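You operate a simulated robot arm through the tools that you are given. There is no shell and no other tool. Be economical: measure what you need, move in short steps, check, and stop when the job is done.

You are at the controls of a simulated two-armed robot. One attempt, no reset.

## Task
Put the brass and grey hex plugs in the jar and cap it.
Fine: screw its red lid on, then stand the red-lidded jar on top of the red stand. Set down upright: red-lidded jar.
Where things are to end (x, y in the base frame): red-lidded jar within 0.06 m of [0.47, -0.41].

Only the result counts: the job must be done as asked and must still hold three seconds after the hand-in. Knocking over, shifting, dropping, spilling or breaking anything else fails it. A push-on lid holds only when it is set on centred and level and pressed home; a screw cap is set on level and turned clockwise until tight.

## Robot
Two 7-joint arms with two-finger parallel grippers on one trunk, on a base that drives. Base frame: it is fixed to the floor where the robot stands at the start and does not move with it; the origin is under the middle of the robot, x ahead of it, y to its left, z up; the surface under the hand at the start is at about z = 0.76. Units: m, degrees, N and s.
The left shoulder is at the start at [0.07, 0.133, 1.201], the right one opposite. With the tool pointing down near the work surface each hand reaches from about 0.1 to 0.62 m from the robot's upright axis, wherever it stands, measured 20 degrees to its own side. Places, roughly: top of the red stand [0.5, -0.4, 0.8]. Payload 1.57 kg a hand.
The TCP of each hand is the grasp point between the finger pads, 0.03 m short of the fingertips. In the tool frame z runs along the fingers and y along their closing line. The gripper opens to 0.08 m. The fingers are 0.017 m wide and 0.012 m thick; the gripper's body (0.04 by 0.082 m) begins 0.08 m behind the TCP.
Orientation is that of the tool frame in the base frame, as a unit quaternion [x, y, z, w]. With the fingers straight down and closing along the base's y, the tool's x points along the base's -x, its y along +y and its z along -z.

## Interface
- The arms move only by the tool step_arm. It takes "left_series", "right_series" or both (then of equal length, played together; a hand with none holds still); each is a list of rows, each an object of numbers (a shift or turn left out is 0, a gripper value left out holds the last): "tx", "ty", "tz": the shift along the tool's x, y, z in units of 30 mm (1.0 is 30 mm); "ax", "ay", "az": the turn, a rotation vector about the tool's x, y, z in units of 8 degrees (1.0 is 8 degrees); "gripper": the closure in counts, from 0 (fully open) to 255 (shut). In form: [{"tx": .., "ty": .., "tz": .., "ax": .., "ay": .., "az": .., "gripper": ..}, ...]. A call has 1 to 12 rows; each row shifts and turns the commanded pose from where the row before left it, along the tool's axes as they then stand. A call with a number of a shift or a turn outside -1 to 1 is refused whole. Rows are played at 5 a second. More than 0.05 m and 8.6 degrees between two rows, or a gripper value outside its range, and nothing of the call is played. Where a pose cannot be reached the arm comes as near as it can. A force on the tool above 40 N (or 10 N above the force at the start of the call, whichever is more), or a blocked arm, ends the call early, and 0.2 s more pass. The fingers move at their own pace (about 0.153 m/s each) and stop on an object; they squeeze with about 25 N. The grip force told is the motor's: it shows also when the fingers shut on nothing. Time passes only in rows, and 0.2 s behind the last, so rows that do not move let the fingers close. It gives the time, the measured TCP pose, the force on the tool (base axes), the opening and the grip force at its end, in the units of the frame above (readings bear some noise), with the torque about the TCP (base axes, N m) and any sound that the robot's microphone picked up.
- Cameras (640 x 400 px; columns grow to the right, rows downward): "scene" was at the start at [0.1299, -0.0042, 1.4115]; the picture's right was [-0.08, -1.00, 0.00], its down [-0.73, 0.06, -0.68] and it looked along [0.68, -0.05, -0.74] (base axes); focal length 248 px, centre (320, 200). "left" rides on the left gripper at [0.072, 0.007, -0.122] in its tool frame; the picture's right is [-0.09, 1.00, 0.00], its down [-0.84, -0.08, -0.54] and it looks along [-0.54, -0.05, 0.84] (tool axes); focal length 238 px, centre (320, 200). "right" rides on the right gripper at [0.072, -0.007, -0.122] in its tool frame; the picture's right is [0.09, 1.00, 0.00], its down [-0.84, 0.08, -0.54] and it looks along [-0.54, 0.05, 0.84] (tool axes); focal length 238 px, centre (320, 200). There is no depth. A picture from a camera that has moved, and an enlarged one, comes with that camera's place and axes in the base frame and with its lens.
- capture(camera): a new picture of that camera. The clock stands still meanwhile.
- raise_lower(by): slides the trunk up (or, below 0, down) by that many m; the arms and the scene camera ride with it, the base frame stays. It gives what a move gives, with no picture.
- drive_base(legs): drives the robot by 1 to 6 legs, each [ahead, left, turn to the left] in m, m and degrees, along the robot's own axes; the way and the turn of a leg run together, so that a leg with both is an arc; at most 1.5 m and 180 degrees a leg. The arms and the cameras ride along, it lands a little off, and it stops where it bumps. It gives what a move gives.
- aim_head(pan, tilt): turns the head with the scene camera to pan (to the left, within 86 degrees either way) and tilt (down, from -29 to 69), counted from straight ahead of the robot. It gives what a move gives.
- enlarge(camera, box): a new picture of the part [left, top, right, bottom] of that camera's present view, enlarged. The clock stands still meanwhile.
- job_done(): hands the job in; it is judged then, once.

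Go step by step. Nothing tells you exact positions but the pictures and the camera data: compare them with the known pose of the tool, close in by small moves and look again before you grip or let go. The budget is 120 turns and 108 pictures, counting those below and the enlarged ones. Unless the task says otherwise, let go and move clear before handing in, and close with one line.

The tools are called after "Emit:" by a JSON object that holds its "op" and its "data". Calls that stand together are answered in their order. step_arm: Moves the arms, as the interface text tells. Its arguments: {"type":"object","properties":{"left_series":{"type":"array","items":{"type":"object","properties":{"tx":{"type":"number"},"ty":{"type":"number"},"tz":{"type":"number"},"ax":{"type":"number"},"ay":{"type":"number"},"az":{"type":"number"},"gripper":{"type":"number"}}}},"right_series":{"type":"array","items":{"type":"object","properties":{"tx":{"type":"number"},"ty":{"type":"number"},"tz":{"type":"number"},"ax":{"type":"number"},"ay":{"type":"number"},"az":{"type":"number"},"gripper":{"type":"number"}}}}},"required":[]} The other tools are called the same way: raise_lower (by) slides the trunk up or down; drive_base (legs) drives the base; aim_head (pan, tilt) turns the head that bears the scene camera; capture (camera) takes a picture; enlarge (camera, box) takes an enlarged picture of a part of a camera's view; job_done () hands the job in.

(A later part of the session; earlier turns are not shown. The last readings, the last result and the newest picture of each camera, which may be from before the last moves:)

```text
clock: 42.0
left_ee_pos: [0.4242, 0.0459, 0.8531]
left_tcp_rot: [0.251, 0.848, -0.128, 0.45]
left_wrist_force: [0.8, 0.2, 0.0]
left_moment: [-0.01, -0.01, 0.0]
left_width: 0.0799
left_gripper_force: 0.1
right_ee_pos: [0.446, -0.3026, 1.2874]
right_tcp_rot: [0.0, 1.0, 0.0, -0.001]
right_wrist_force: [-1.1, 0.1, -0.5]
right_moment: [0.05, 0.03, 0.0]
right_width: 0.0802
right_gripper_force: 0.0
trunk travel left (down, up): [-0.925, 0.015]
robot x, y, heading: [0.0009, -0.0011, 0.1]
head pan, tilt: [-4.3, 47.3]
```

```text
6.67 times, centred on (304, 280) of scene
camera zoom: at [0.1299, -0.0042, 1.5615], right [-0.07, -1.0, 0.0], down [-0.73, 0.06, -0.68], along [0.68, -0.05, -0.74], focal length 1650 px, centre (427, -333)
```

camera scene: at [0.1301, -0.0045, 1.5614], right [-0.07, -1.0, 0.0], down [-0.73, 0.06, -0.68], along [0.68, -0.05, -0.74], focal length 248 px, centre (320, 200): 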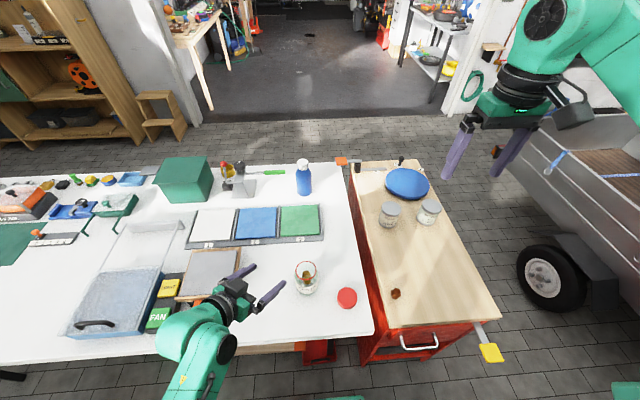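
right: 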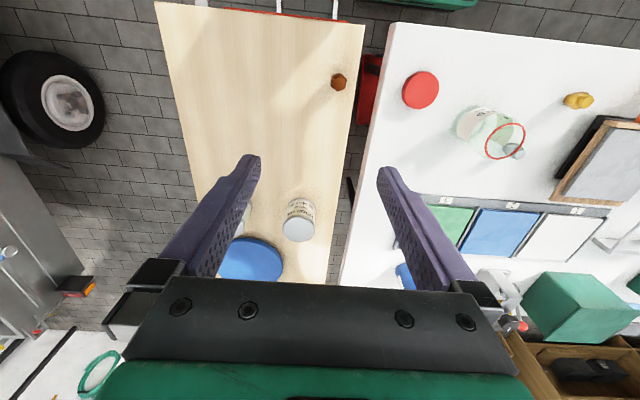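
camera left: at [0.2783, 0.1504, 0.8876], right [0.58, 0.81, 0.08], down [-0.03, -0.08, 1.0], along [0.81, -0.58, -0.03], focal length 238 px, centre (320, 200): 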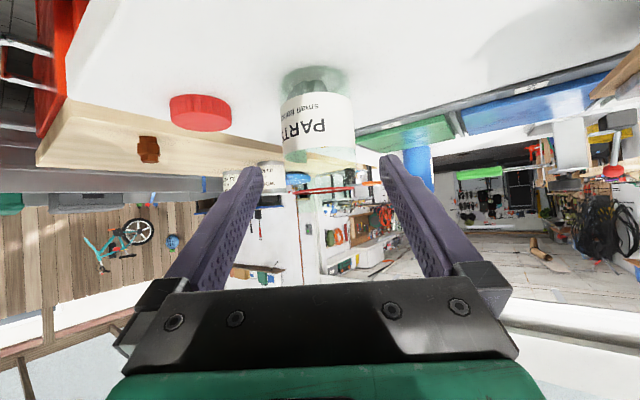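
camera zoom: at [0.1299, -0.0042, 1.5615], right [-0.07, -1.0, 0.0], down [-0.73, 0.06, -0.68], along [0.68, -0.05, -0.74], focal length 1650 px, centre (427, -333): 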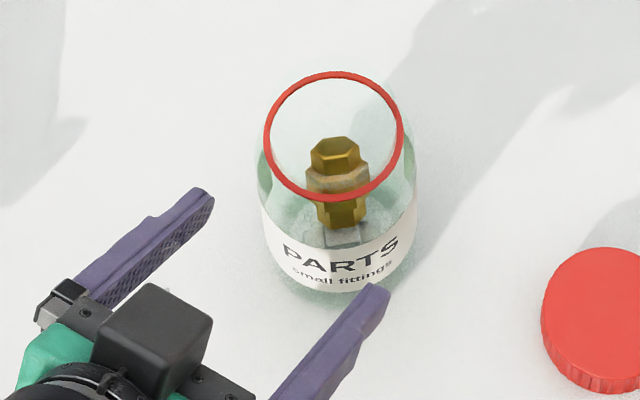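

Only about 1 mm of lateral offset remains. I'll correct it and advance halfway, then check the clearance.

Emit:
{"op": "step_arm", "data": {"left_series": [{"ty": 0.03, "tz": 0.3}, {"tz": 0.4}, {"tz": 0.3}, {}, {}]}}

Emit:
{"op": "enlarge", "data": {"camera": "left", "box": [200, 50, 440, 200]}}

Emit:
{"op": "enlarge", "data": {"camera": "scene", "box": [256, 250, 352, 310]}}

```text
clock: 43.2
left_ee_pos: [0.4454, 0.0338, 0.8376]
left_tcp_rot: [0.251, 0.847, -0.129, 0.45]
left_wrist_force: [0.2, -0.3, -0.5]
left_moment: [-0.04, -0.01, 0.03]
left_width: 0.0799
left_gripper_force: 0.1
right_ee_pos: [0.4458, -0.303, 1.2857]
right_tcp_rot: [0.001, 1.0, 0.0, 0.0]
right_wrist_force: [0.1, -0.5, -0.9]
right_moment: [-0.01, 0.0, 0.04]
right_width: 0.0799
right_gripper_force: 0.1
trunk travel left (down, up): [-0.925, 0.015]
robot x, y, heading: [0.0031, -0.0015, 0.1]
head pan, tilt: [-4.3, 47.3]
```

```text
2.67 times, centred on (320, 125) of left
camera zoom: at [0.3307, 0.1166, 0.8459], right [0.58, 0.81, 0.08], down [-0.03, -0.08, 1.0], along [0.81, -0.58, -0.03], focal length 636 px, centre (320, 400)
```

zoom: 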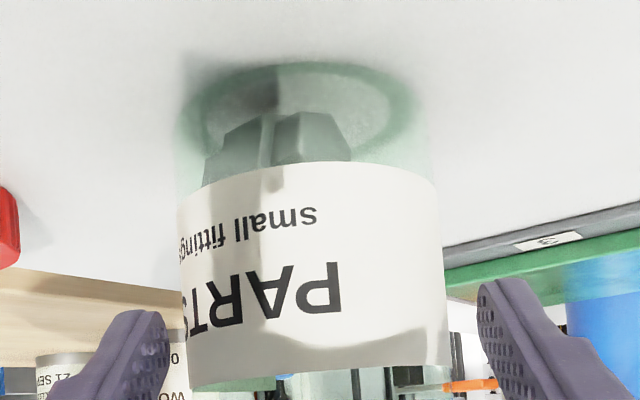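

```text
6.67 times, centred on (304, 280) of scene
camera zoom: at [0.1298, -0.0042, 1.5615], right [-0.07, -1.0, 0.0], down [-0.73, 0.06, -0.68], along [0.68, -0.05, -0.74], focal length 1650 px, centre (427, -333)
```

zoom: 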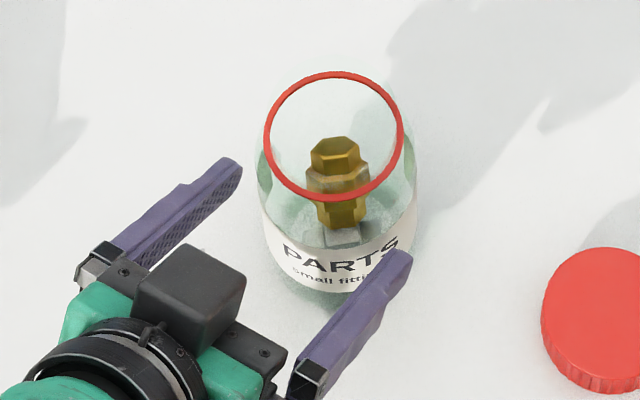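

The lateral offset is roughly -1 mm now, so I'll nudge it back and advance another 20 mm.

Emit:
{"op": "step_arm", "data": {"left_series": [{"ty": -0.03, "tz": 0.2}, {"tz": 0.25}, {"tz": 0.2}, {}, {}]}}

Emit:
{"op": "enlarge", "data": {"camera": "left", "box": [200, 50, 440, 200]}}

Emit:
{"op": "enlarge", "data": {"camera": "scene", "box": [256, 250, 352, 310]}}

```text
clock: 44.4
left_ee_pos: [0.4587, 0.0227, 0.8253]
left_tcp_rot: [0.251, 0.847, -0.129, 0.45]
left_wrist_force: [0.7, -0.7, -0.2]
left_moment: [0.0, -0.03, 0.01]
left_width: 0.0798
left_gripper_force: 0.2
right_ee_pos: [0.4457, -0.3033, 1.287]
right_tcp_rot: [0.0, 1.0, 0.0, -0.001]
right_wrist_force: [0.2, 0.4, 0.3]
right_moment: [-0.01, 0.0, -0.01]
right_width: 0.08
right_gripper_force: 0.1
trunk travel left (down, up): [-0.925, 0.015]
robot x, y, heading: [0.0033, -0.0017, -0.3]
head pan, tilt: [-4.3, 47.3]
```

```text
2.67 times, centred on (320, 125) of left
camera zoom: at [0.3439, 0.1056, 0.8345], right [0.58, 0.81, 0.08], down [-0.03, -0.08, 1.0], along [0.81, -0.58, -0.03], focal length 636 px, centre (320, 400)
```

zoom: 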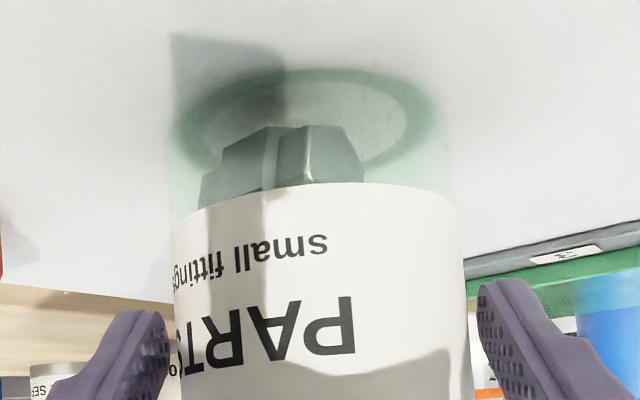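

```text
6.67 times, centred on (304, 280) of scene
camera zoom: at [0.1298, -0.0042, 1.5615], right [-0.07, -1.0, 0.0], down [-0.73, 0.06, -0.68], along [0.68, -0.05, -0.74], focal length 1650 px, centre (427, -333)
```

zoom: 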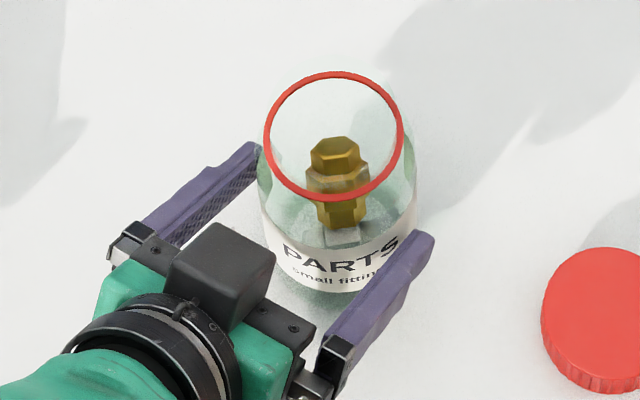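

It's centred, with about 2 mm on each side. Advancing the last 18 mm, then closing in stages.

Emit:
{"op": "step_arm", "data": {"left_series": [{"tz": 0.2}, {"tz": 0.2}, {"tz": 0.2}, {}, {"gripper": 10}, {"gripper": 20}, {"gripper": 40}, {"gripper": 255}, {}, {}]}}

Emit:
{"op": "capture", "data": {"camera": "left"}}

Emit:
{"op": "enlarge", "data": {"camera": "scene", "box": [256, 250, 352, 310]}}

```text
clock: 46.6
left_ee_pos: [0.4721, 0.014, 0.8163]
left_tcp_rot: [0.251, 0.847, -0.129, 0.45]
left_wrist_force: [0.7, -0.7, -0.2]
left_moment: [-0.17, 0.07, 0.06]
left_width: 0.0727
left_gripper_force: 24.4
right_ee_pos: [0.4464, -0.3029, 1.287]
right_tcp_rot: [0.0, 1.0, 0.0, 0.0]
right_wrist_force: [-0.3, -0.2, 0.6]
right_moment: [-0.03, -0.03, 0.02]
right_width: 0.08
right_gripper_force: 0.0
trunk travel left (down, up): [-0.925, 0.015]
robot x, y, heading: [0.0013, -0.0018, -0.1]
head pan, tilt: [-4.3, 47.3]
```

```text
70 pictures are left
camera left: at [0.3563, 0.098, 0.8253], right [0.58, 0.81, 0.08], down [-0.03, -0.08, 1.0], along [0.81, -0.58, -0.03], focal length 238 px, centre (320, 200)
```

left: 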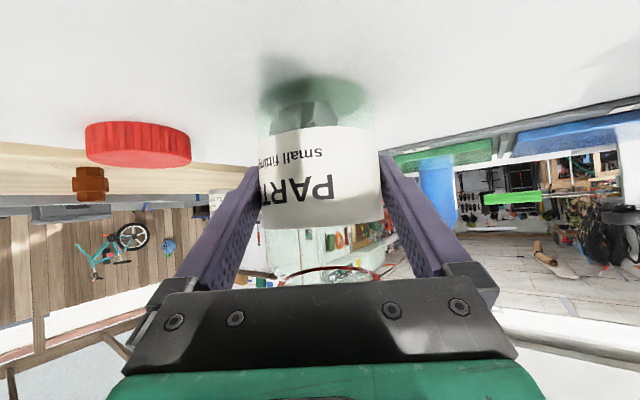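

```text
6.67 times, centred on (304, 280) of scene
camera zoom: at [0.1297, -0.0044, 1.5615], right [-0.08, -1.0, 0.0], down [-0.73, 0.06, -0.68], along [0.68, -0.05, -0.74], focal length 1650 px, centre (427, -333)
```

zoom: 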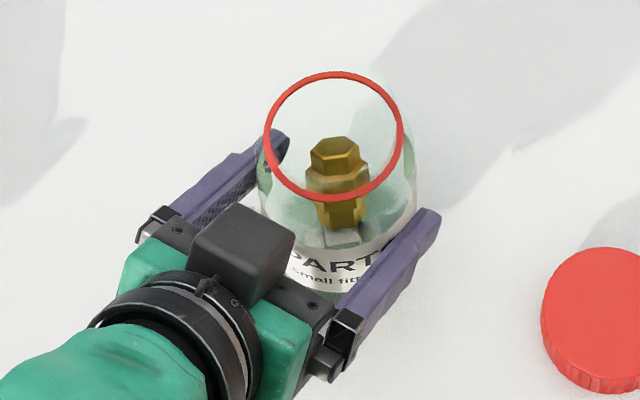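

The jar is held firmly at 72.7 mm and hasn't shifted. The right hand now goes above the lid.

Emit:
{"op": "step_arm", "data": {"right_series": [{"tx": 0.06, "ty": 0.533, "tz": 0.83}, {"tx": 0.06, "ty": 0.533, "tz": 0.83}, {"tx": 0.06, "ty": 0.533, "tz": 0.83}, {"tx": 0.06, "ty": 0.533, "tz": 0.83}, {"tx": 0.06, "ty": 0.533, "tz": 0.83}, {"tx": 0.06, "ty": 0.533, "tz": 0.83}, {"tx": 0.06, "ty": 0.533, "tz": 0.83}, {"tx": 0.06, "ty": 0.533, "tz": 0.83}, {"tx": 0.06, "ty": 0.533, "tz": 0.83}, {"tx": 0.06, "ty": 0.533, "tz": 0.83}, {"tx": 0.06, "ty": 0.533, "tz": 0.83}, {"tx": 0.06, "ty": 0.533, "tz": 0.83}]}}

Emit:
{"op": "step_arm", "data": {"right_series": [{"tz": 0.6}, {"tz": 0.6}, {}]}}

Emit:
{"op": "capture", "data": {"camera": "right"}}

```text
clock: 49.2
left_ee_pos: [0.4709, 0.0148, 0.8163]
left_tcp_rot: [0.251, 0.848, -0.128, 0.45]
left_wrist_force: [-0.3, -1.3, 2.1]
left_moment: [-0.22, 0.1, -0.01]
left_width: 0.0729
left_gripper_force: 25.0
right_ee_pos: [0.4255, -0.1118, 0.9881]
right_tcp_rot: [0.0, 1.0, 0.0, -0.001]
right_wrist_force: [0.0, 0.9, 0.4]
right_moment: [0.01, 0.03, 0.03]
right_width: 0.08
right_gripper_force: 0.0
trunk travel left (down, up): [-0.925, 0.015]
robot x, y, heading: [0.0009, -0.0002, 0.0]
head pan, tilt: [-4.3, 47.3]
```

```text
clock: 50.0
left_ee_pos: [0.4703, 0.0159, 0.8163]
left_tcp_rot: [0.251, 0.847, -0.128, 0.45]
left_wrist_force: [0.2, -0.7, 2.1]
left_moment: [-0.19, 0.06, 0.05]
left_width: 0.073
left_gripper_force: 25.3
right_ee_pos: [0.4262, -0.1124, 0.9502]
right_tcp_rot: [-0.001, 1.0, 0.0, 0.0]
right_wrist_force: [0.0, 0.0, -0.2]
right_moment: [-0.01, 0.03, 0.01]
right_width: 0.08
right_gripper_force: 0.1
trunk travel left (down, up): [-0.925, 0.015]
robot x, y, heading: [-0.0017, -0.0017, -0.0]
head pan, tilt: [-4.3, 47.3]
```

```text
68 pictures are left
camera right: at [0.354, -0.1184, 1.0728], right [-0.09, 1.0, 0.0], down [0.84, 0.08, 0.54], along [0.54, 0.05, -0.84], focal length 238 px, centre (320, 200)
```

right: 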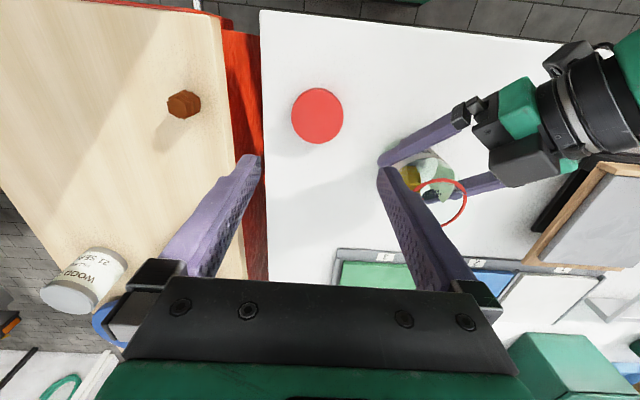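

The lid is nearly centred under the right hand. I'll lower a bit and refine.

Emit:
{"op": "step_arm", "data": {"right_series": [{"tz": 0.7, "ty": -0.07, "az": -0.6}, {"tz": 0.8, "az": -0.6}, {"tz": 0.8}, {"tz": 0.5}, {}]}}

Emit:
{"op": "enlarge", "data": {"camera": "right", "box": [200, 60, 440, 210]}}

Emit:
{"op": "enlarge", "data": {"camera": "scene", "box": [280, 240, 376, 300]}}

```text
clock: 51.2
left_ee_pos: [0.4717, 0.0154, 0.8157]
left_tcp_rot: [0.251, 0.847, -0.128, 0.45]
left_wrist_force: [1.4, -0.1, 1.8]
left_moment: [-0.22, 0.04, -0.02]
left_width: 0.0729
left_gripper_force: 24.7
right_ee_pos: [0.4248, -0.1131, 0.8675]
right_tcp_rot: [-0.084, 0.997, 0.0, 0.0]
right_wrist_force: [-0.7, 0.0, -0.1]
right_moment: [0.01, -0.02, 0.01]
right_width: 0.0802
right_gripper_force: 0.1
trunk travel left (down, up): [-0.925, 0.015]
robot x, y, heading: [-0.0029, -0.0004, 0.1]
head pan, tilt: [-4.3, 47.3]
```

```text
2.67 times, centred on (320, 135) of right
camera zoom: at [0.3548, -0.131, 0.9896], right [-0.26, 0.97, 0.0], down [0.81, 0.22, 0.54], along [0.52, 0.14, -0.84], focal length 636 px, centre (320, 373)
```

zoom: 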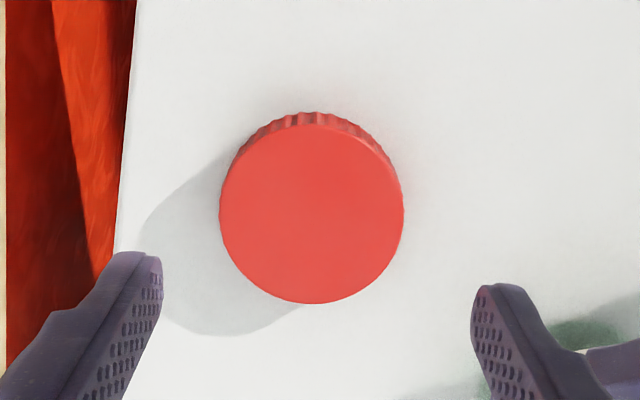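

```text
6.67 times, centred on (328, 270) of scene
camera zoom: at [0.1294, -0.0043, 1.5615], right [-0.07, -1.0, 0.0], down [-0.73, 0.06, -0.68], along [0.68, -0.05, -0.74], focal length 1650 px, centre (267, -267)
```

zoom: 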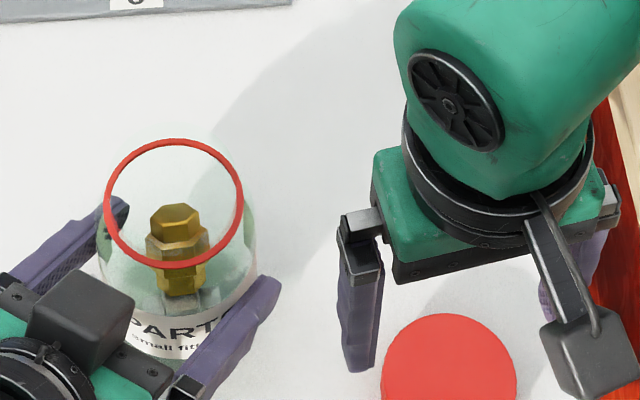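

The lid centre is 3.4 mm toward -y and about 3 mm toward the robot from the TCP. I'll correct, lower so the tips stop about 4 mm above the table, and grip.

Emit:
{"op": "step_arm", "data": {"right_series": [{"tx": 0.1, "ty": -0.113, "tz": 0.6}, {"tz": 0.7}, {"tz": 0.7}, {"tz": 0.45}, {}, {"gripper": 60}, {"gripper": 255}, {}, {}, {}]}}

Emit:
{"op": "enlarge", "data": {"camera": "right", "box": [200, 60, 440, 210]}}

```text
clock: 53.4
left_ee_pos: [0.47, 0.0154, 0.8178]
left_tcp_rot: [0.251, 0.847, -0.129, 0.45]
left_wrist_force: [0.2, -0.2, 2.8]
left_moment: [-0.2, 0.1, 0.02]
left_width: 0.073
left_gripper_force: 24.9
right_ee_pos: [0.4227, -0.1161, 0.7935]
right_tcp_rot: [-0.084, 0.996, 0.001, 0.0]
right_wrist_force: [-0.1, 0.0, -0.4]
right_moment: [0.03, 0.04, 0.01]
right_width: 0.0609
right_gripper_force: 25.4
trunk travel left (down, up): [-0.925, 0.015]
robot x, y, heading: [-0.0001, -0.0013, -0.0]
head pan, tilt: [-4.3, 47.3]
```

```text
2.67 times, centred on (320, 135) of right
camera zoom: at [0.3531, -0.1344, 0.9147], right [-0.26, 0.97, 0.0], down [0.81, 0.22, 0.54], along [0.52, 0.14, -0.84], focal length 636 px, centre (320, 373)
```

zoom: 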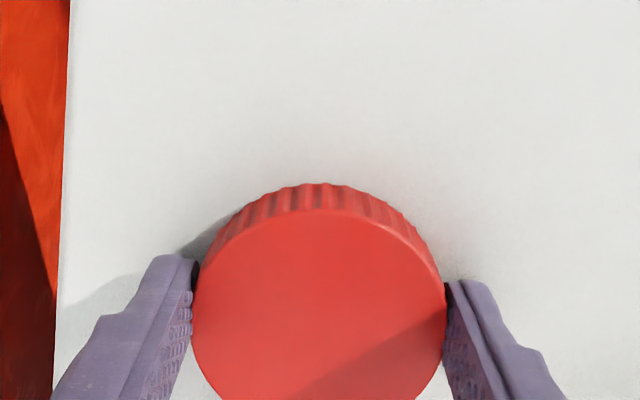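

The lid is gripped at 61 mm, but it sits about 3 mm forward of the pad centre. I'll regrip centred, since I'll be turning about that axis.

Emit:
{"op": "step_arm", "data": {"right_series": [{"gripper": 40}, {}, {"tx": -0.1}, {}, {"gripper": 255}, {}, {}, {}]}}

Emit:
{"op": "enlarge", "data": {"camera": "right", "box": [200, 60, 440, 210]}}

```text
clock: 55.2
left_ee_pos: [0.4703, 0.0157, 0.8161]
left_tcp_rot: [0.251, 0.847, -0.129, 0.45]
left_wrist_force: [-1.1, 0.0, 1.6]
left_moment: [-0.15, 0.07, 0.0]
left_width: 0.0727
left_gripper_force: 24.5
right_ee_pos: [0.4248, -0.1164, 0.7938]
right_tcp_rot: [-0.084, 0.996, 0.001, 0.0]
right_wrist_force: [-0.7, -0.4, -0.1]
right_moment: [0.0, 0.0, 0.0]
right_width: 0.061
right_gripper_force: 25.1
trunk travel left (down, up): [-0.925, 0.015]
robot x, y, heading: [-0.0016, -0.0004, 0.0]
head pan, tilt: [-4.3, 47.3]
```

```text
2.67 times, centred on (320, 135) of right
camera zoom: at [0.356, -0.1341, 0.9153], right [-0.26, 0.97, 0.0], down [0.81, 0.22, 0.54], along [0.52, 0.14, -0.84], focal length 636 px, centre (320, 373)
```

zoom: 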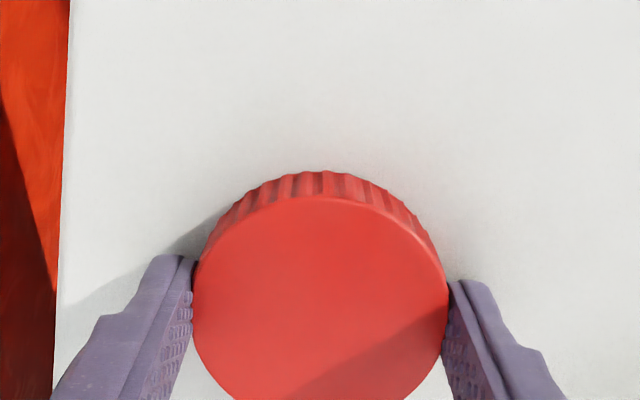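

Now it's centred. I'll lift the lid and carry it to above the jar, about 8 cm over the rim.

Emit:
{"op": "step_arm", "data": {"right_series": [{"tz": -0.2}, {"tz": -0.5}, {"tz": -0.8}, {"tz": -1}, {"tz": -1}, {"tz": -1}, {"tz": -1}, {"tz": -0.8}, {"tz": -0.6}, {"tx": -0.35, "ty": 0.55}, {"tx": -0.35, "ty": 0.55}, {"tx": -0.35, "ty": 0.55}]}}

Emit:
{"op": "step_arm", "data": {"right_series": [{"tx": -0.35, "ty": 0.56}, {"tx": -0.35, "ty": 0.56}, {"tx": -0.35, "ty": 0.56}, {"tx": -0.35, "ty": 0.55}, {}]}}

Emit:
{"op": "enlarge", "data": {"camera": "right", "box": [200, 60, 440, 210]}}

Emit:
{"op": "enlarge", "data": {"camera": "scene", "box": [256, 230, 352, 290]}}

```text
clock: 57.8
left_ee_pos: [0.471, 0.0164, 0.8168]
left_tcp_rot: [0.251, 0.847, -0.129, 0.45]
left_wrist_force: [-1.5, -0.7, 1.1]
left_moment: [-0.21, 0.12, -0.04]
left_width: 0.0732
left_gripper_force: 24.7
right_ee_pos: [0.4479, -0.0623, 1.0017]
right_tcp_rot: [-0.083, 0.997, 0.0, 0.0]
right_wrist_force: [0.1, 1.2, 0.4]
right_moment: [0.01, -0.01, 0.0]
right_width: 0.0608
right_gripper_force: 24.6
trunk travel left (down, up): [-0.925, 0.015]
robot x, y, heading: [-0.0026, 0.0007, 0.3]
head pan, tilt: [-4.3, 47.3]
```

```text
clock: 59.0
left_ee_pos: [0.4708, 0.0153, 0.8169]
left_tcp_rot: [0.251, 0.847, -0.128, 0.45]
left_wrist_force: [-0.1, 1.3, 0.6]
left_moment: [-0.1, 0.11, -0.01]
left_width: 0.0729
left_gripper_force: 24.8
right_ee_pos: [0.4778, 0.0101, 1.0014]
right_tcp_rot: [-0.084, 0.996, -0.001, 0.0]
right_wrist_force: [0.0, -0.8, 0.5]
right_moment: [0.0, -0.01, 0.03]
right_width: 0.0606
right_gripper_force: 25.0
trunk travel left (down, up): [-0.925, 0.015]
robot x, y, heading: [0.001, 0.0022, 0.0]
head pan, tilt: [-4.3, 47.3]
```

```text
2.67 times, centred on (320, 135) of right
camera zoom: at [0.4086, -0.0075, 1.1231], right [-0.26, 0.97, 0.0], down [0.81, 0.22, 0.54], along [0.52, 0.14, -0.84], focal length 636 px, centre (320, 373)
```

zoom: 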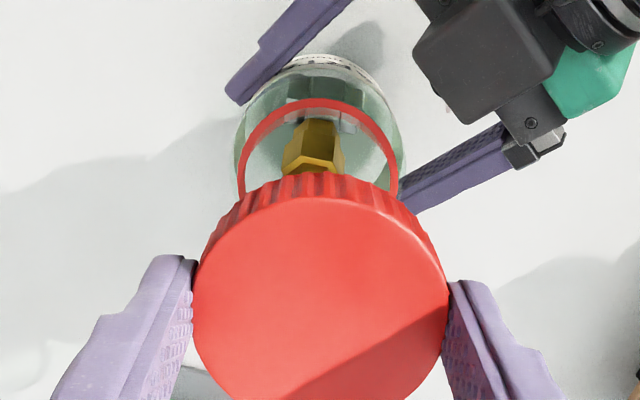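

```text
6.67 times, centred on (304, 260) of scene
camera zoom: at [0.1293, -0.0046, 1.5615], right [-0.07, -1.0, 0.0], down [-0.73, 0.06, -0.68], along [0.68, -0.05, -0.74], focal length 1650 px, centre (427, -200)
```

zoom: 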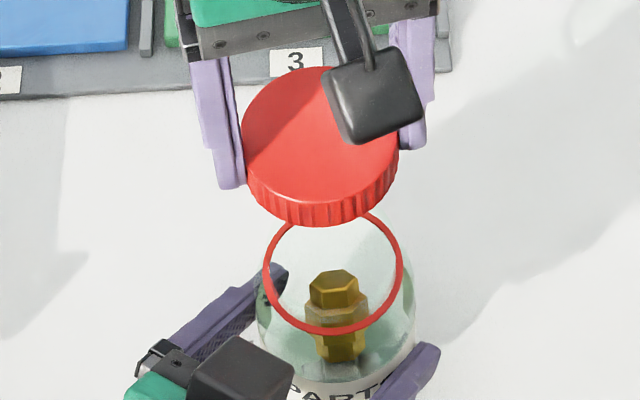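

Using the rim at z≈0.885, both cameras put its centre near (0.474, 0.0077), about 4 mm toward the robot and 2 mm right of the lid. I'll correct and come down closer.

Emit:
{"op": "step_arm", "data": {"right_series": [{"tx": 0.127, "ty": -0.06, "tz": 0.5}, {"tz": 0.6}, {"tz": 0.6}, {}, {}]}}

Emit:
{"op": "enlarge", "data": {"camera": "right", "box": [200, 60, 440, 210]}}

Emit:
{"op": "enlarge", "data": {"camera": "scene", "box": [256, 230, 352, 290]}}

```text
clock: 60.2
left_ee_pos: [0.4713, 0.016, 0.8163]
left_tcp_rot: [0.251, 0.847, -0.129, 0.451]
left_wrist_force: [-0.4, 0.5, 1.7]
left_moment: [-0.12, 0.07, 0.01]
left_width: 0.0728
left_gripper_force: 25.2
right_ee_pos: [0.4752, 0.0097, 0.9511]
right_tcp_rot: [-0.083, 0.997, 0.0, 0.001]
right_wrist_force: [0.8, 0.2, -0.2]
right_moment: [-0.02, 0.03, 0.01]
right_width: 0.0609
right_gripper_force: 25.2
trunk travel left (down, up): [-0.925, 0.015]
robot x, y, heading: [-0.0006, 0.0032, 0.2]
head pan, tilt: [-4.3, 47.3]
```

```text
2.67 times, centred on (320, 135) of right
camera zoom: at [0.4056, -0.0085, 1.0724], right [-0.26, 0.97, 0.0], down [0.81, 0.22, 0.54], along [0.52, 0.14, -0.84], focal length 636 px, centre (320, 373)
```

zoom: 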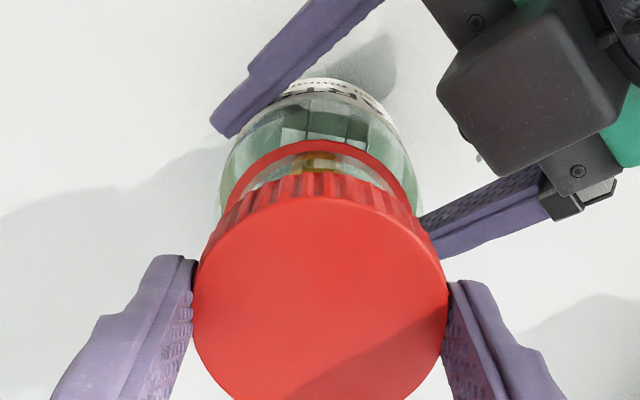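

```text
6.67 times, centred on (304, 260) of scene
camera zoom: at [0.1295, -0.0039, 1.5615], right [-0.07, -1.0, 0.0], down [-0.73, 0.06, -0.68], along [0.68, -0.05, -0.74], focal length 1650 px, centre (427, -200)
```

zoom: 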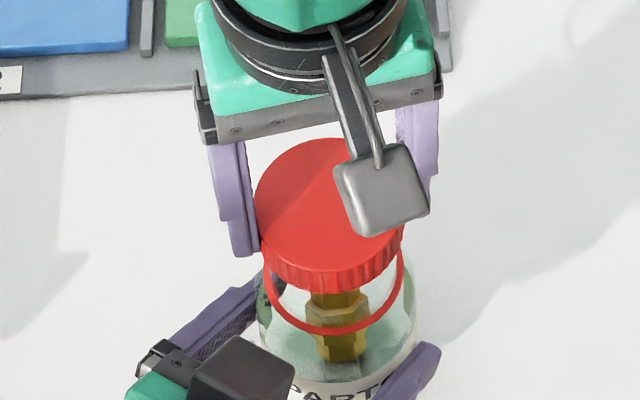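

Lateral alignment now agrees in both views; I'll take another 2.3 mm toward the robot. Then lower gently, watching the force.

Emit:
{"op": "step_arm", "data": {"right_series": [{"tx": 0.077, "tz": 0.3}, {"tz": 0.3}, {"tz": 0.2}, {}]}}

Emit:
{"op": "enlarge", "data": {"camera": "right", "box": [200, 60, 440, 210]}}

Emit:
{"op": "enlarge", "data": {"camera": "scene", "box": [272, 240, 352, 290]}}

```text
clock: 61.2
left_ee_pos: [0.47, 0.0155, 0.8155]
left_tcp_rot: [0.251, 0.848, -0.128, 0.45]
left_wrist_force: [-0.7, 0.5, 1.4]
left_moment: [-0.11, 0.11, -0.02]
left_width: 0.0731
left_gripper_force: 24.9
right_ee_pos: [0.472, 0.0092, 0.927]
right_tcp_rot: [-0.083, 0.997, 0.0, 0.0]
right_wrist_force: [0.7, -1.0, 0.3]
right_moment: [-0.03, 0.02, 0.03]
right_width: 0.061
right_gripper_force: 25.3
trunk travel left (down, up): [-0.925, 0.015]
robot x, y, heading: [-0.0009, -0.0009, 0.0]
head pan, tilt: [-4.3, 47.3]
```

```text
2.67 times, centred on (320, 135) of right
camera zoom: at [0.4024, -0.0096, 1.0486], right [-0.26, 0.97, 0.0], down [0.81, 0.22, 0.54], along [0.52, 0.14, -0.84], focal length 636 px, centre (320, 373)
```

zoom: 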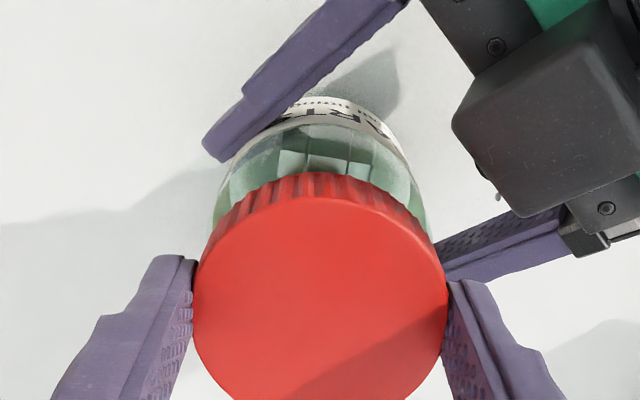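

```text
8.00 times, centred on (312, 265) of scene
camera zoom: at [0.1296, -0.0039, 1.5615], right [-0.07, -1.0, 0.0], down [-0.73, 0.06, -0.68], along [0.68, -0.05, -0.74], focal length 1980 px, centre (384, -320)
```

zoom: 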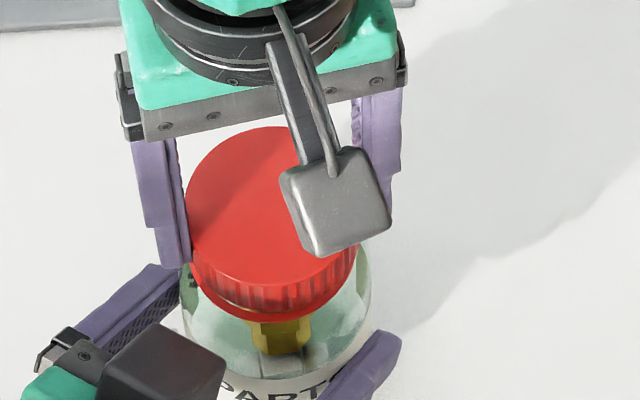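

Lid and rim are aligned within about 1 mm. I'll lower in small steps to contact.

Emit:
{"op": "step_arm", "data": {"right_series": [{"tz": 0.08, "ty": 0.015}, {"tz": 0.08}, {"tz": 0.06}, {}]}}

```text
clock: 62.2
left_ee_pos: [0.4706, 0.0173, 0.8169]
left_tcp_rot: [0.251, 0.847, -0.128, 0.45]
left_wrist_force: [5.8, 0.6, -4.6]
left_moment: [-0.04, 0.29, 0.09]
left_width: 0.073
left_gripper_force: 24.9
right_ee_pos: [0.4717, 0.0087, 0.9216]
right_tcp_rot: [-0.084, 0.996, 0.0, 0.002]
right_wrist_force: [-0.5, 1.6, 24.1]
right_moment: [0.0, -0.48, 0.01]
right_width: 0.0609
right_gripper_force: 25.0
trunk travel left (down, up): [-0.925, 0.015]
robot x, y, heading: [-0.0007, -0.0043, 0.1]
head pan, tilt: [-4.3, 47.3]
```

Contact came at TCP z 0.9216, with the moment showing it loading the far (+x) edge. That means the lid is slightly too near the robot. I'll back off, shift 2 mm forward and retry.

Emit:
{"op": "step_arm", "data": {"right_series": [{"tz": -0.25}, {"tx": -0.066, "ty": -0.011}, {"tz": 0.12}, {"tz": 0.1}, {"tz": 0.03}, {}]}}

```text
clock: 63.6
left_ee_pos: [0.4712, 0.0152, 0.8168]
left_tcp_rot: [0.251, 0.848, -0.129, 0.45]
left_wrist_force: [6.8, -2.0, -0.7]
left_moment: [-0.43, 0.35, 0.14]
left_width: 0.073
left_gripper_force: 24.3
right_ee_pos: [0.4742, 0.0084, 0.9218]
right_tcp_rot: [-0.084, 0.996, 0.001, 0.0]
right_wrist_force: [-3.1, -0.4, 14.3]
right_moment: [-0.09, -0.16, 0.02]
right_width: 0.0607
right_gripper_force: 24.9
trunk travel left (down, up): [-0.925, 0.015]
robot x, y, heading: [-0.0013, 0.0005, -0.1]
head pan, tilt: [-4.3, 47.3]
```

The load is much more central now. I'll look at how the lid sits.

Emit:
{"op": "enlarge", "data": {"camera": "scene", "box": [272, 240, 352, 290]}}

Emit:
{"op": "enlarge", "data": {"camera": "left", "box": [200, 160, 440, 310]}}

```text
8.00 times, centred on (312, 265) of scene
camera zoom: at [0.129, -0.0048, 1.5617], right [-0.08, -1.0, 0.0], down [-0.73, 0.06, -0.68], along [0.68, -0.05, -0.74], focal length 1980 px, centre (384, -320)
```

zoom: 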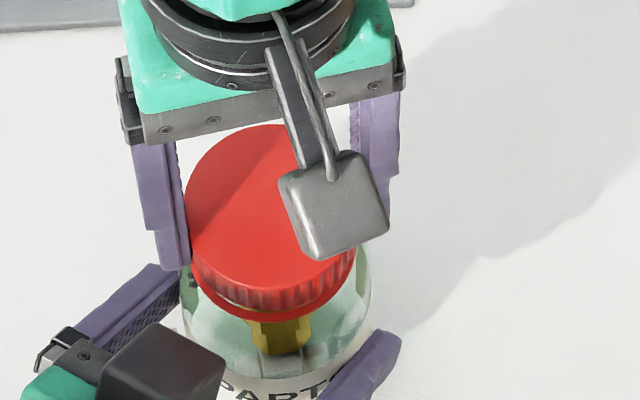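

```text
2.67 times, centred on (320, 235) of left
camera zoom: at [0.356, 0.0979, 0.8256], right [0.58, 0.81, 0.08], down [-0.03, -0.08, 1.0], along [0.81, -0.58, -0.03], focal length 636 px, centre (320, 107)
```

zoom: 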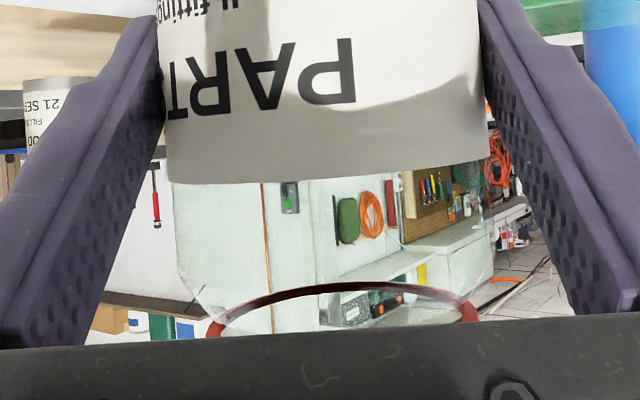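

The lid sits level on the rim under light pressure. Next is a clockwise stroke of about 80°.

Emit:
{"op": "step_arm", "data": {"right_series": [{"az": 0.9, "tz": 0.01}, {"az": 0.9, "tz": 0.01}, {"az": 0.9, "tz": 0.01}, {"az": 0.9, "tz": 0.01}, {"az": 0.9, "tz": 0.01}, {"az": 0.9, "tz": 0.01}, {"az": 0.9, "tz": 0.01}, {"az": 0.9, "tz": 0.01}, {"az": 0.9, "tz": 0.01}, {"az": 0.9, "tz": 0.01}, {"az": 0.9, "tz": 0.01}]}}

Emit:
{"op": "enlarge", "data": {"camera": "scene", "box": [272, 240, 352, 290]}}

```text
clock: 66.0
left_ee_pos: [0.4664, 0.0136, 0.8156]
left_tcp_rot: [0.252, 0.848, -0.128, 0.449]
left_wrist_force: [-25.3, -13.9, -1.8]
left_moment: [0.35, -0.6, -0.77]
left_width: 0.0727
left_gripper_force: 25.2
right_ee_pos: [0.4754, 0.0077, 0.9176]
right_tcp_rot: [0.572, 0.82, 0.005, 0.004]
right_wrist_force: [20.3, 9.5, 18.2]
right_moment: [0.02, -1.07, 0.45]
right_width: 0.0619
right_gripper_force: 24.8
trunk travel left (down, up): [-0.925, 0.015]
robot x, y, heading: [0.0025, 0.0035, -0.1]
head pan, tilt: [-4.3, 47.3]
```

```text
8.00 times, centred on (312, 265) of scene
camera zoom: at [0.1258, -0.0052, 1.5618], right [-0.08, -1.0, 0.0], down [-0.73, 0.06, -0.68], along [0.68, -0.05, -0.73], focal length 1980 px, centre (384, -320)
```

zoom: 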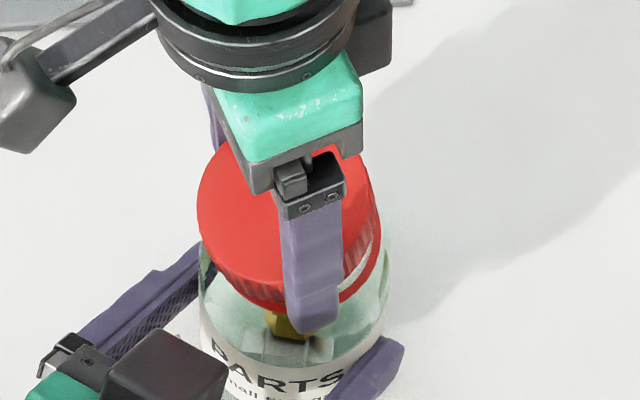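

Side forces built up during the turn because the lid was slightly off the rotation axis. I'll open the right hand to relieve them and see how the lid sits.

Emit:
{"op": "step_arm", "data": {"right_series": [{"gripper": 40}, {"gripper": 0}, {}, {}]}}

Emit:
{"op": "enlarge", "data": {"camera": "scene", "box": [272, 240, 352, 290]}}

Emit:
{"op": "capture", "data": {"camera": "left"}}

Emit:
{"op": "capture", "data": {"camera": "right"}}

```text
clock: 67.0
left_ee_pos: [0.4722, 0.017, 0.8157]
left_tcp_rot: [0.25, 0.848, -0.128, 0.45]
left_wrist_force: [-0.2, 0.4, -3.5]
left_moment: [-0.02, 0.01, 0.03]
left_width: 0.0714
left_gripper_force: 24.7
right_ee_pos: [0.4743, 0.0087, 0.9157]
right_tcp_rot: [0.57, 0.821, -0.001, -0.001]
right_wrist_force: [-0.3, -0.1, 0.0]
right_moment: [-0.02, -0.03, -0.02]
right_width: 0.0799
right_gripper_force: 0.0
trunk travel left (down, up): [-0.925, 0.015]
robot x, y, heading: [0.002, 0.0006, 0.1]
head pan, tilt: [-4.3, 47.3]
```

```text
8.00 times, centred on (312, 265) of scene
camera zoom: at [0.1311, -0.0038, 1.5614], right [-0.07, -1.0, 0.0], down [-0.73, 0.06, -0.68], along [0.68, -0.05, -0.74], focal length 1980 px, centre (384, -320)
```

zoom: 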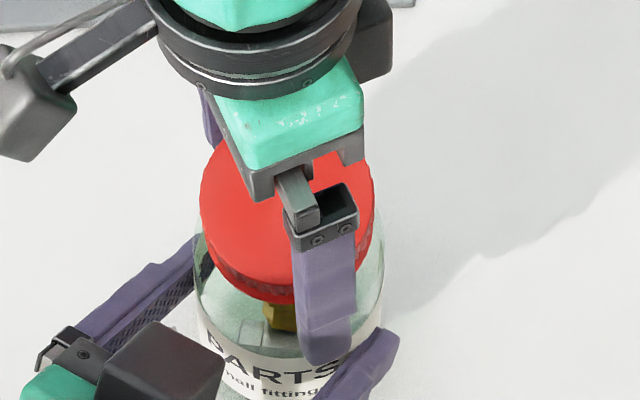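

```text
53 pictures are left
camera left: at [0.3574, 0.0986, 0.8251], right [0.58, 0.81, 0.08], down [-0.03, -0.08, 1.0], along [0.81, -0.58, -0.03], focal length 238 px, centre (320, 200)
```

left: 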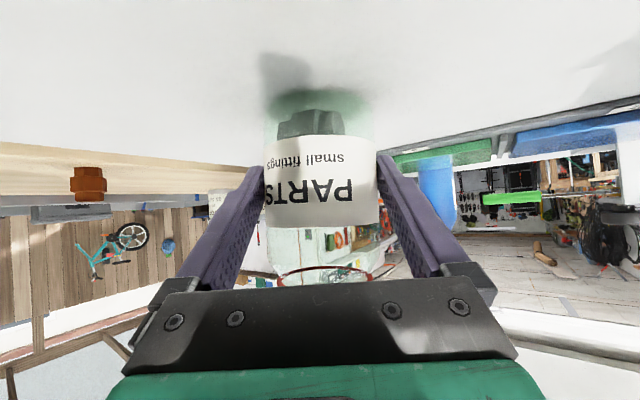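

```text
52 pictures are left
camera right: at [0.4438, 0.0743, 1.0369], right [0.9, 0.43, 0.0], down [0.37, -0.76, 0.54], along [0.23, -0.49, -0.84], focal length 238 px, centre (320, 200)
```

right: 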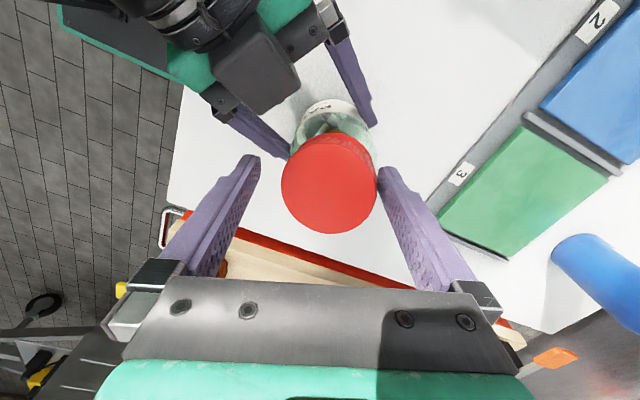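

The jar turned a little and slid outward in the left grip by about 1 cm, but the lid still sits on it. I'll raise the right hand clear and inspect before regripping.

Emit:
{"op": "step_arm", "data": {"right_series": [{"ty": 0.1}, {"tz": -0.4}, {"tz": -0.8}, {"tz": -1}, {"tz": -1}, {"tz": -0.5}, {}]}}

Emit:
{"op": "capture", "data": {"camera": "right"}}

Emit:
{"op": "enlarge", "data": {"camera": "scene", "box": [256, 240, 352, 300]}}

```text
clock: 68.6
left_ee_pos: [0.4717, 0.016, 0.8163]
left_tcp_rot: [0.252, 0.847, -0.13, 0.45]
left_wrist_force: [0.6, 0.4, -0.6]
left_moment: [-0.04, 0.05, 0.02]
left_width: 0.0715
left_gripper_force: 25.0
right_ee_pos: [0.477, 0.009, 1.0274]
right_tcp_rot: [0.571, 0.821, -0.001, 0.0]
right_wrist_force: [1.0, 0.0, 0.1]
right_moment: [0.02, -0.01, 0.01]
right_width: 0.0801
right_gripper_force: 0.1
trunk travel left (down, up): [-0.925, 0.015]
robot x, y, heading: [0.0021, 0.0019, 0.2]
head pan, tilt: [-4.3, 47.3]
```

```text
51 pictures are left
camera right: at [0.4463, 0.0754, 1.1493], right [0.9, 0.43, 0.0], down [0.36, -0.76, 0.54], along [0.23, -0.49, -0.84], focal length 238 px, centre (320, 200)
```

right: 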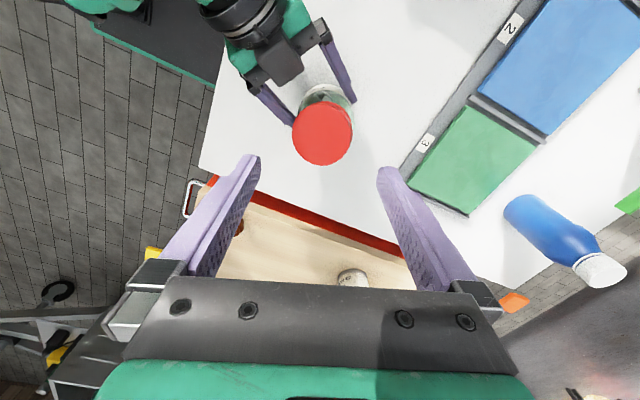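

```text
6.67 times, centred on (304, 270) of scene
camera zoom: at [0.1302, -0.004, 1.5615], right [-0.07, -1.0, 0.0], down [-0.73, 0.06, -0.68], along [0.68, -0.05, -0.74], focal length 1650 px, centre (427, -267)
```

zoom: 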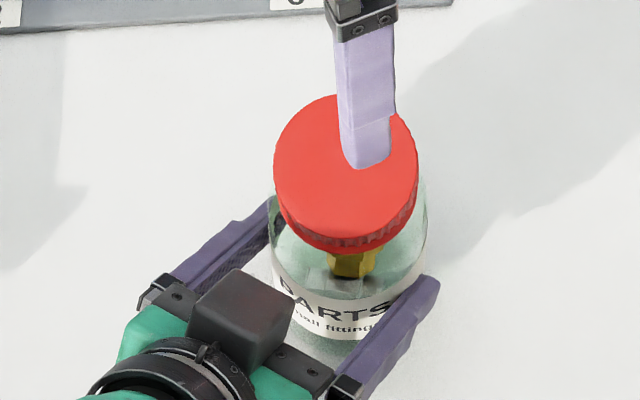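

The lid is centred on the jar. I'll now regrip the jar deeper with the left hand: open, advance 17 mm horizontally, close.

Emit:
{"op": "step_arm", "data": {"left_series": [{"gripper": 0}, {}, {"tx": -0.11, "tz": 0.16}, {"tx": -0.11, "tz": 0.16}, {"tx": -0.1, "tz": 0.15}, {}, {"gripper": 20}, {"gripper": 60}, {"gripper": 255}, {}, {}]}}

Emit:
{"op": "capture", "data": {"camera": "left"}}

Emit:
{"op": "enlarge", "data": {"camera": "scene", "box": [256, 240, 352, 300]}}

```text
clock: 71.0
left_ee_pos: [0.4848, 0.0075, 0.8159]
left_tcp_rot: [0.251, 0.847, -0.129, 0.45]
left_wrist_force: [1.2, 0.8, 1.4]
left_moment: [-0.09, -0.01, 0.03]
left_width: 0.0711
left_gripper_force: 25.3
right_ee_pos: [0.477, 0.0101, 1.0265]
right_tcp_rot: [0.571, 0.821, 0.0, 0.0]
right_wrist_force: [-0.6, 0.5, 0.7]
right_moment: [0.02, 0.02, 0.02]
right_width: 0.08
right_gripper_force: 0.0
trunk travel left (down, up): [-0.925, 0.015]
robot x, y, heading: [0.0, -0.0003, -0.0]
head pan, tilt: [-4.3, 47.3]
```

```text
49 pictures are left
camera left: at [0.3711, 0.0895, 0.8249], right [0.58, 0.81, 0.08], down [-0.03, -0.08, 1.0], along [0.81, -0.58, -0.03], focal length 238 px, centre (320, 200)
```

left: 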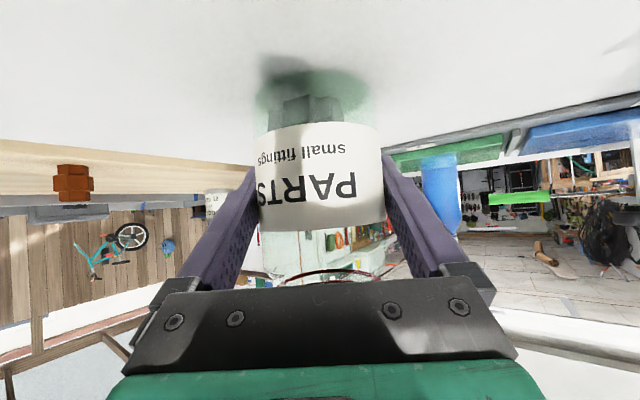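

```text
6.67 times, centred on (304, 270) of scene
camera zoom: at [0.13, -0.004, 1.5615], right [-0.07, -1.0, 0.0], down [-0.73, 0.06, -0.68], along [0.68, -0.05, -0.74], focal length 1650 px, centre (427, -267)
```

zoom: 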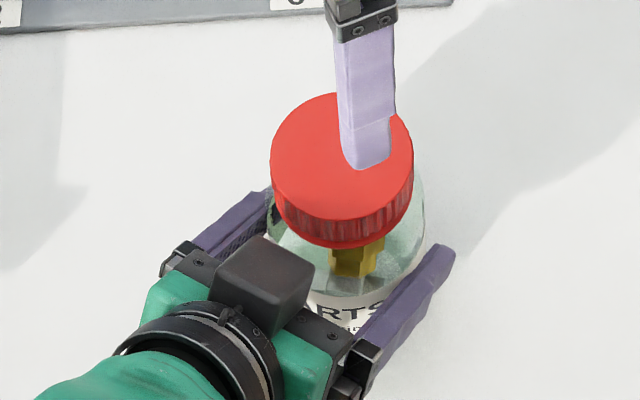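

The left grip is solid again. I'll rotate the right hand back counter-clockwise above the lid, then re-measure the lid centre.

Emit:
{"op": "step_arm", "data": {"right_series": [{"az": -1}, {"az": -1}, {"az": -1}, {"az": -1}, {"az": -1}, {"az": -1}, {"az": -1}, {"az": -1}, {"az": -1}, {"az": -0.9}, {}, {}]}}

Emit:
{"op": "enlarge", "data": {"camera": "right", "box": [200, 60, 440, 210]}}

```text
clock: 73.6
left_ee_pos: [0.4862, 0.0069, 0.8167]
left_tcp_rot: [0.25, 0.848, -0.128, 0.45]
left_wrist_force: [1.4, -0.7, 3.2]
left_moment: [-0.18, -0.03, 0.04]
left_width: 0.0711
left_gripper_force: 25.2
right_ee_pos: [0.4771, 0.0099, 1.0285]
right_tcp_rot: [-0.083, 0.997, 0.001, 0.0]
right_wrist_force: [-0.4, 0.2, 1.0]
right_moment: [0.0, 0.02, 0.0]
right_width: 0.0799
right_gripper_force: 0.1
trunk travel left (down, up): [-0.925, 0.015]
robot x, y, heading: [0.001, -0.0026, -0.0]
head pan, tilt: [-4.3, 47.3]
```

```text
2.67 times, centred on (320, 135) of right
camera zoom: at [0.4082, -0.0083, 1.1492], right [-0.26, 0.97, 0.0], down [0.81, 0.22, 0.54], along [0.52, 0.14, -0.84], focal length 636 px, centre (320, 373)
```

zoom: 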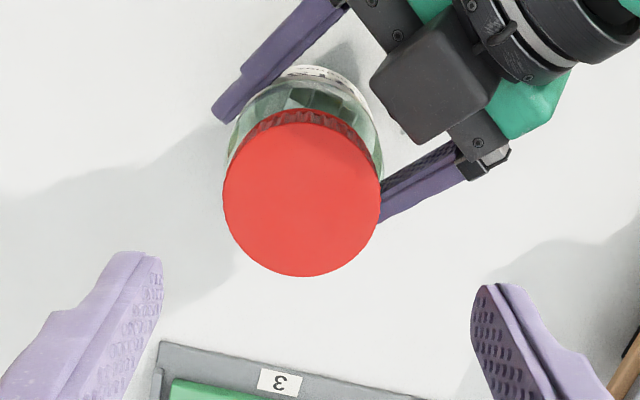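

The lid top is at z≈0.903, 5 mm lower than when first set on, so it has engaged. I'll centre over it and come down.

Emit:
{"op": "step_arm", "data": {"right_series": [{"tx": -0.2, "ty": -0.24}, {"tz": 0.8}, {"tz": 0.9}, {"tz": 0.7}, {}, {}]}}

Emit:
{"op": "enlarge", "data": {"camera": "right", "box": [200, 60, 440, 210]}}

```text
clock: 75.0
left_ee_pos: [0.4863, 0.006, 0.8161]
left_tcp_rot: [0.25, 0.847, -0.128, 0.45]
left_wrist_force: [2.0, -0.1, 4.0]
left_moment: [-0.15, 0.02, 0.04]
left_width: 0.0712
left_gripper_force: 24.9
right_ee_pos: [0.4848, 0.0043, 0.9548]
right_tcp_rot: [-0.084, 0.996, 0.0, -0.001]
right_wrist_force: [-0.5, 0.1, 0.3]
right_moment: [0.0, 0.03, -0.02]
right_width: 0.0801
right_gripper_force: 0.1
trunk travel left (down, up): [-0.925, 0.015]
robot x, y, heading: [0.0013, -0.0, -0.3]
head pan, tilt: [-4.3, 47.3]
```

```text
2.67 times, centred on (320, 135) of right
camera zoom: at [0.4154, -0.0144, 1.0765], right [-0.26, 0.97, 0.0], down [0.81, 0.22, 0.54], along [0.52, 0.14, -0.84], focal length 636 px, centre (320, 373)
```

zoom: 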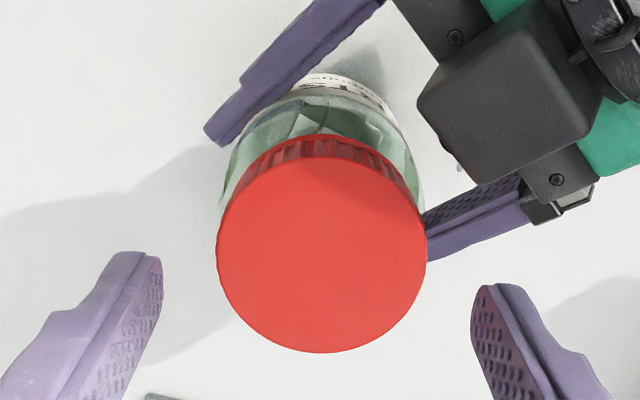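

Centred within 1 mm. I'll lower to the lid, close and turn clockwise about 72°.

Emit:
{"op": "step_arm", "data": {"right_series": [{"tx": -0.02, "tz": 0.6}, {"tz": 0.6}, {}, {"gripper": 60}, {"gripper": 255}, {}, {}]}}

Emit:
{"op": "step_arm", "data": {"right_series": [{"az": 1, "tz": 0.01}, {"az": 1, "tz": 0.01}, {"az": 1, "tz": 0.01}, {"az": 1, "tz": 0.01}, {"az": 1, "tz": 0.01}, {"az": 1, "tz": 0.01}, {"az": 1, "tz": 0.01}, {"az": 1, "tz": 0.01}, {"az": 1, "tz": 0.01}, {}]}}

Emit:
{"op": "enlarge", "data": {"camera": "scene", "box": [256, 240, 352, 300]}}

```text
clock: 76.6
left_ee_pos: [0.4857, 0.0065, 0.8161]
left_tcp_rot: [0.251, 0.848, -0.128, 0.45]
left_wrist_force: [0.6, 0.8, 4.9]
left_moment: [-0.31, -0.05, 0.03]
left_width: 0.0709
left_gripper_force: 24.9
right_ee_pos: [0.4853, 0.0042, 0.9195]
right_tcp_rot: [-0.084, 0.996, 0.001, 0.0]
right_wrist_force: [2.3, -1.5, -1.7]
right_moment: [-0.03, -0.08, 0.0]
right_width: 0.0611
right_gripper_force: 24.9
trunk travel left (down, up): [-0.925, 0.015]
robot x, y, heading: [0.0035, 0.0007, -0.1]
head pan, tilt: [-4.3, 47.3]
```

```text
clock: 78.8
left_ee_pos: [0.4846, 0.0058, 0.8148]
left_tcp_rot: [0.251, 0.848, -0.128, 0.449]
left_wrist_force: [-5.6, -23.9, -0.7]
left_moment: [1.0, -0.28, 0.03]
left_width: 0.0711
left_gripper_force: 25.4
right_ee_pos: [0.4854, 0.0054, 0.9185]
right_tcp_rot: [0.519, 0.855, 0.002, 0.0]
right_wrist_force: [7.3, 22.1, 10.0]
right_moment: [1.04, -0.41, 0.02]
right_width: 0.0608
right_gripper_force: 25.1
trunk travel left (down, up): [-0.925, 0.015]
robot x, y, heading: [-0.0019, -0.0024, 0.1]
head pan, tilt: [-4.3, 47.3]
```

```text
6.67 times, centred on (304, 270) of scene
camera zoom: at [0.1292, -0.0045, 1.5616], right [-0.08, -1.0, 0.0], down [-0.73, 0.06, -0.68], along [0.68, -0.05, -0.74], focal length 1650 px, centre (427, -267)
```

zoom: 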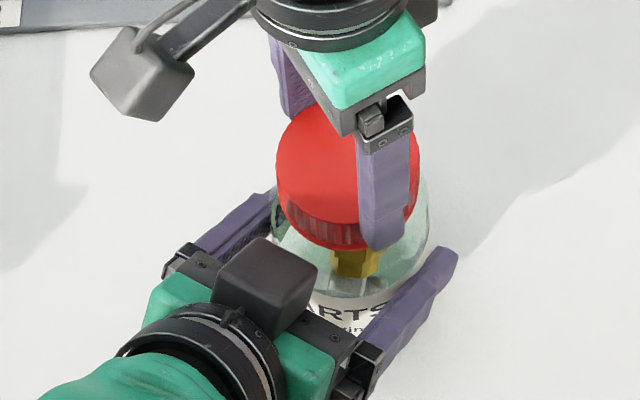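

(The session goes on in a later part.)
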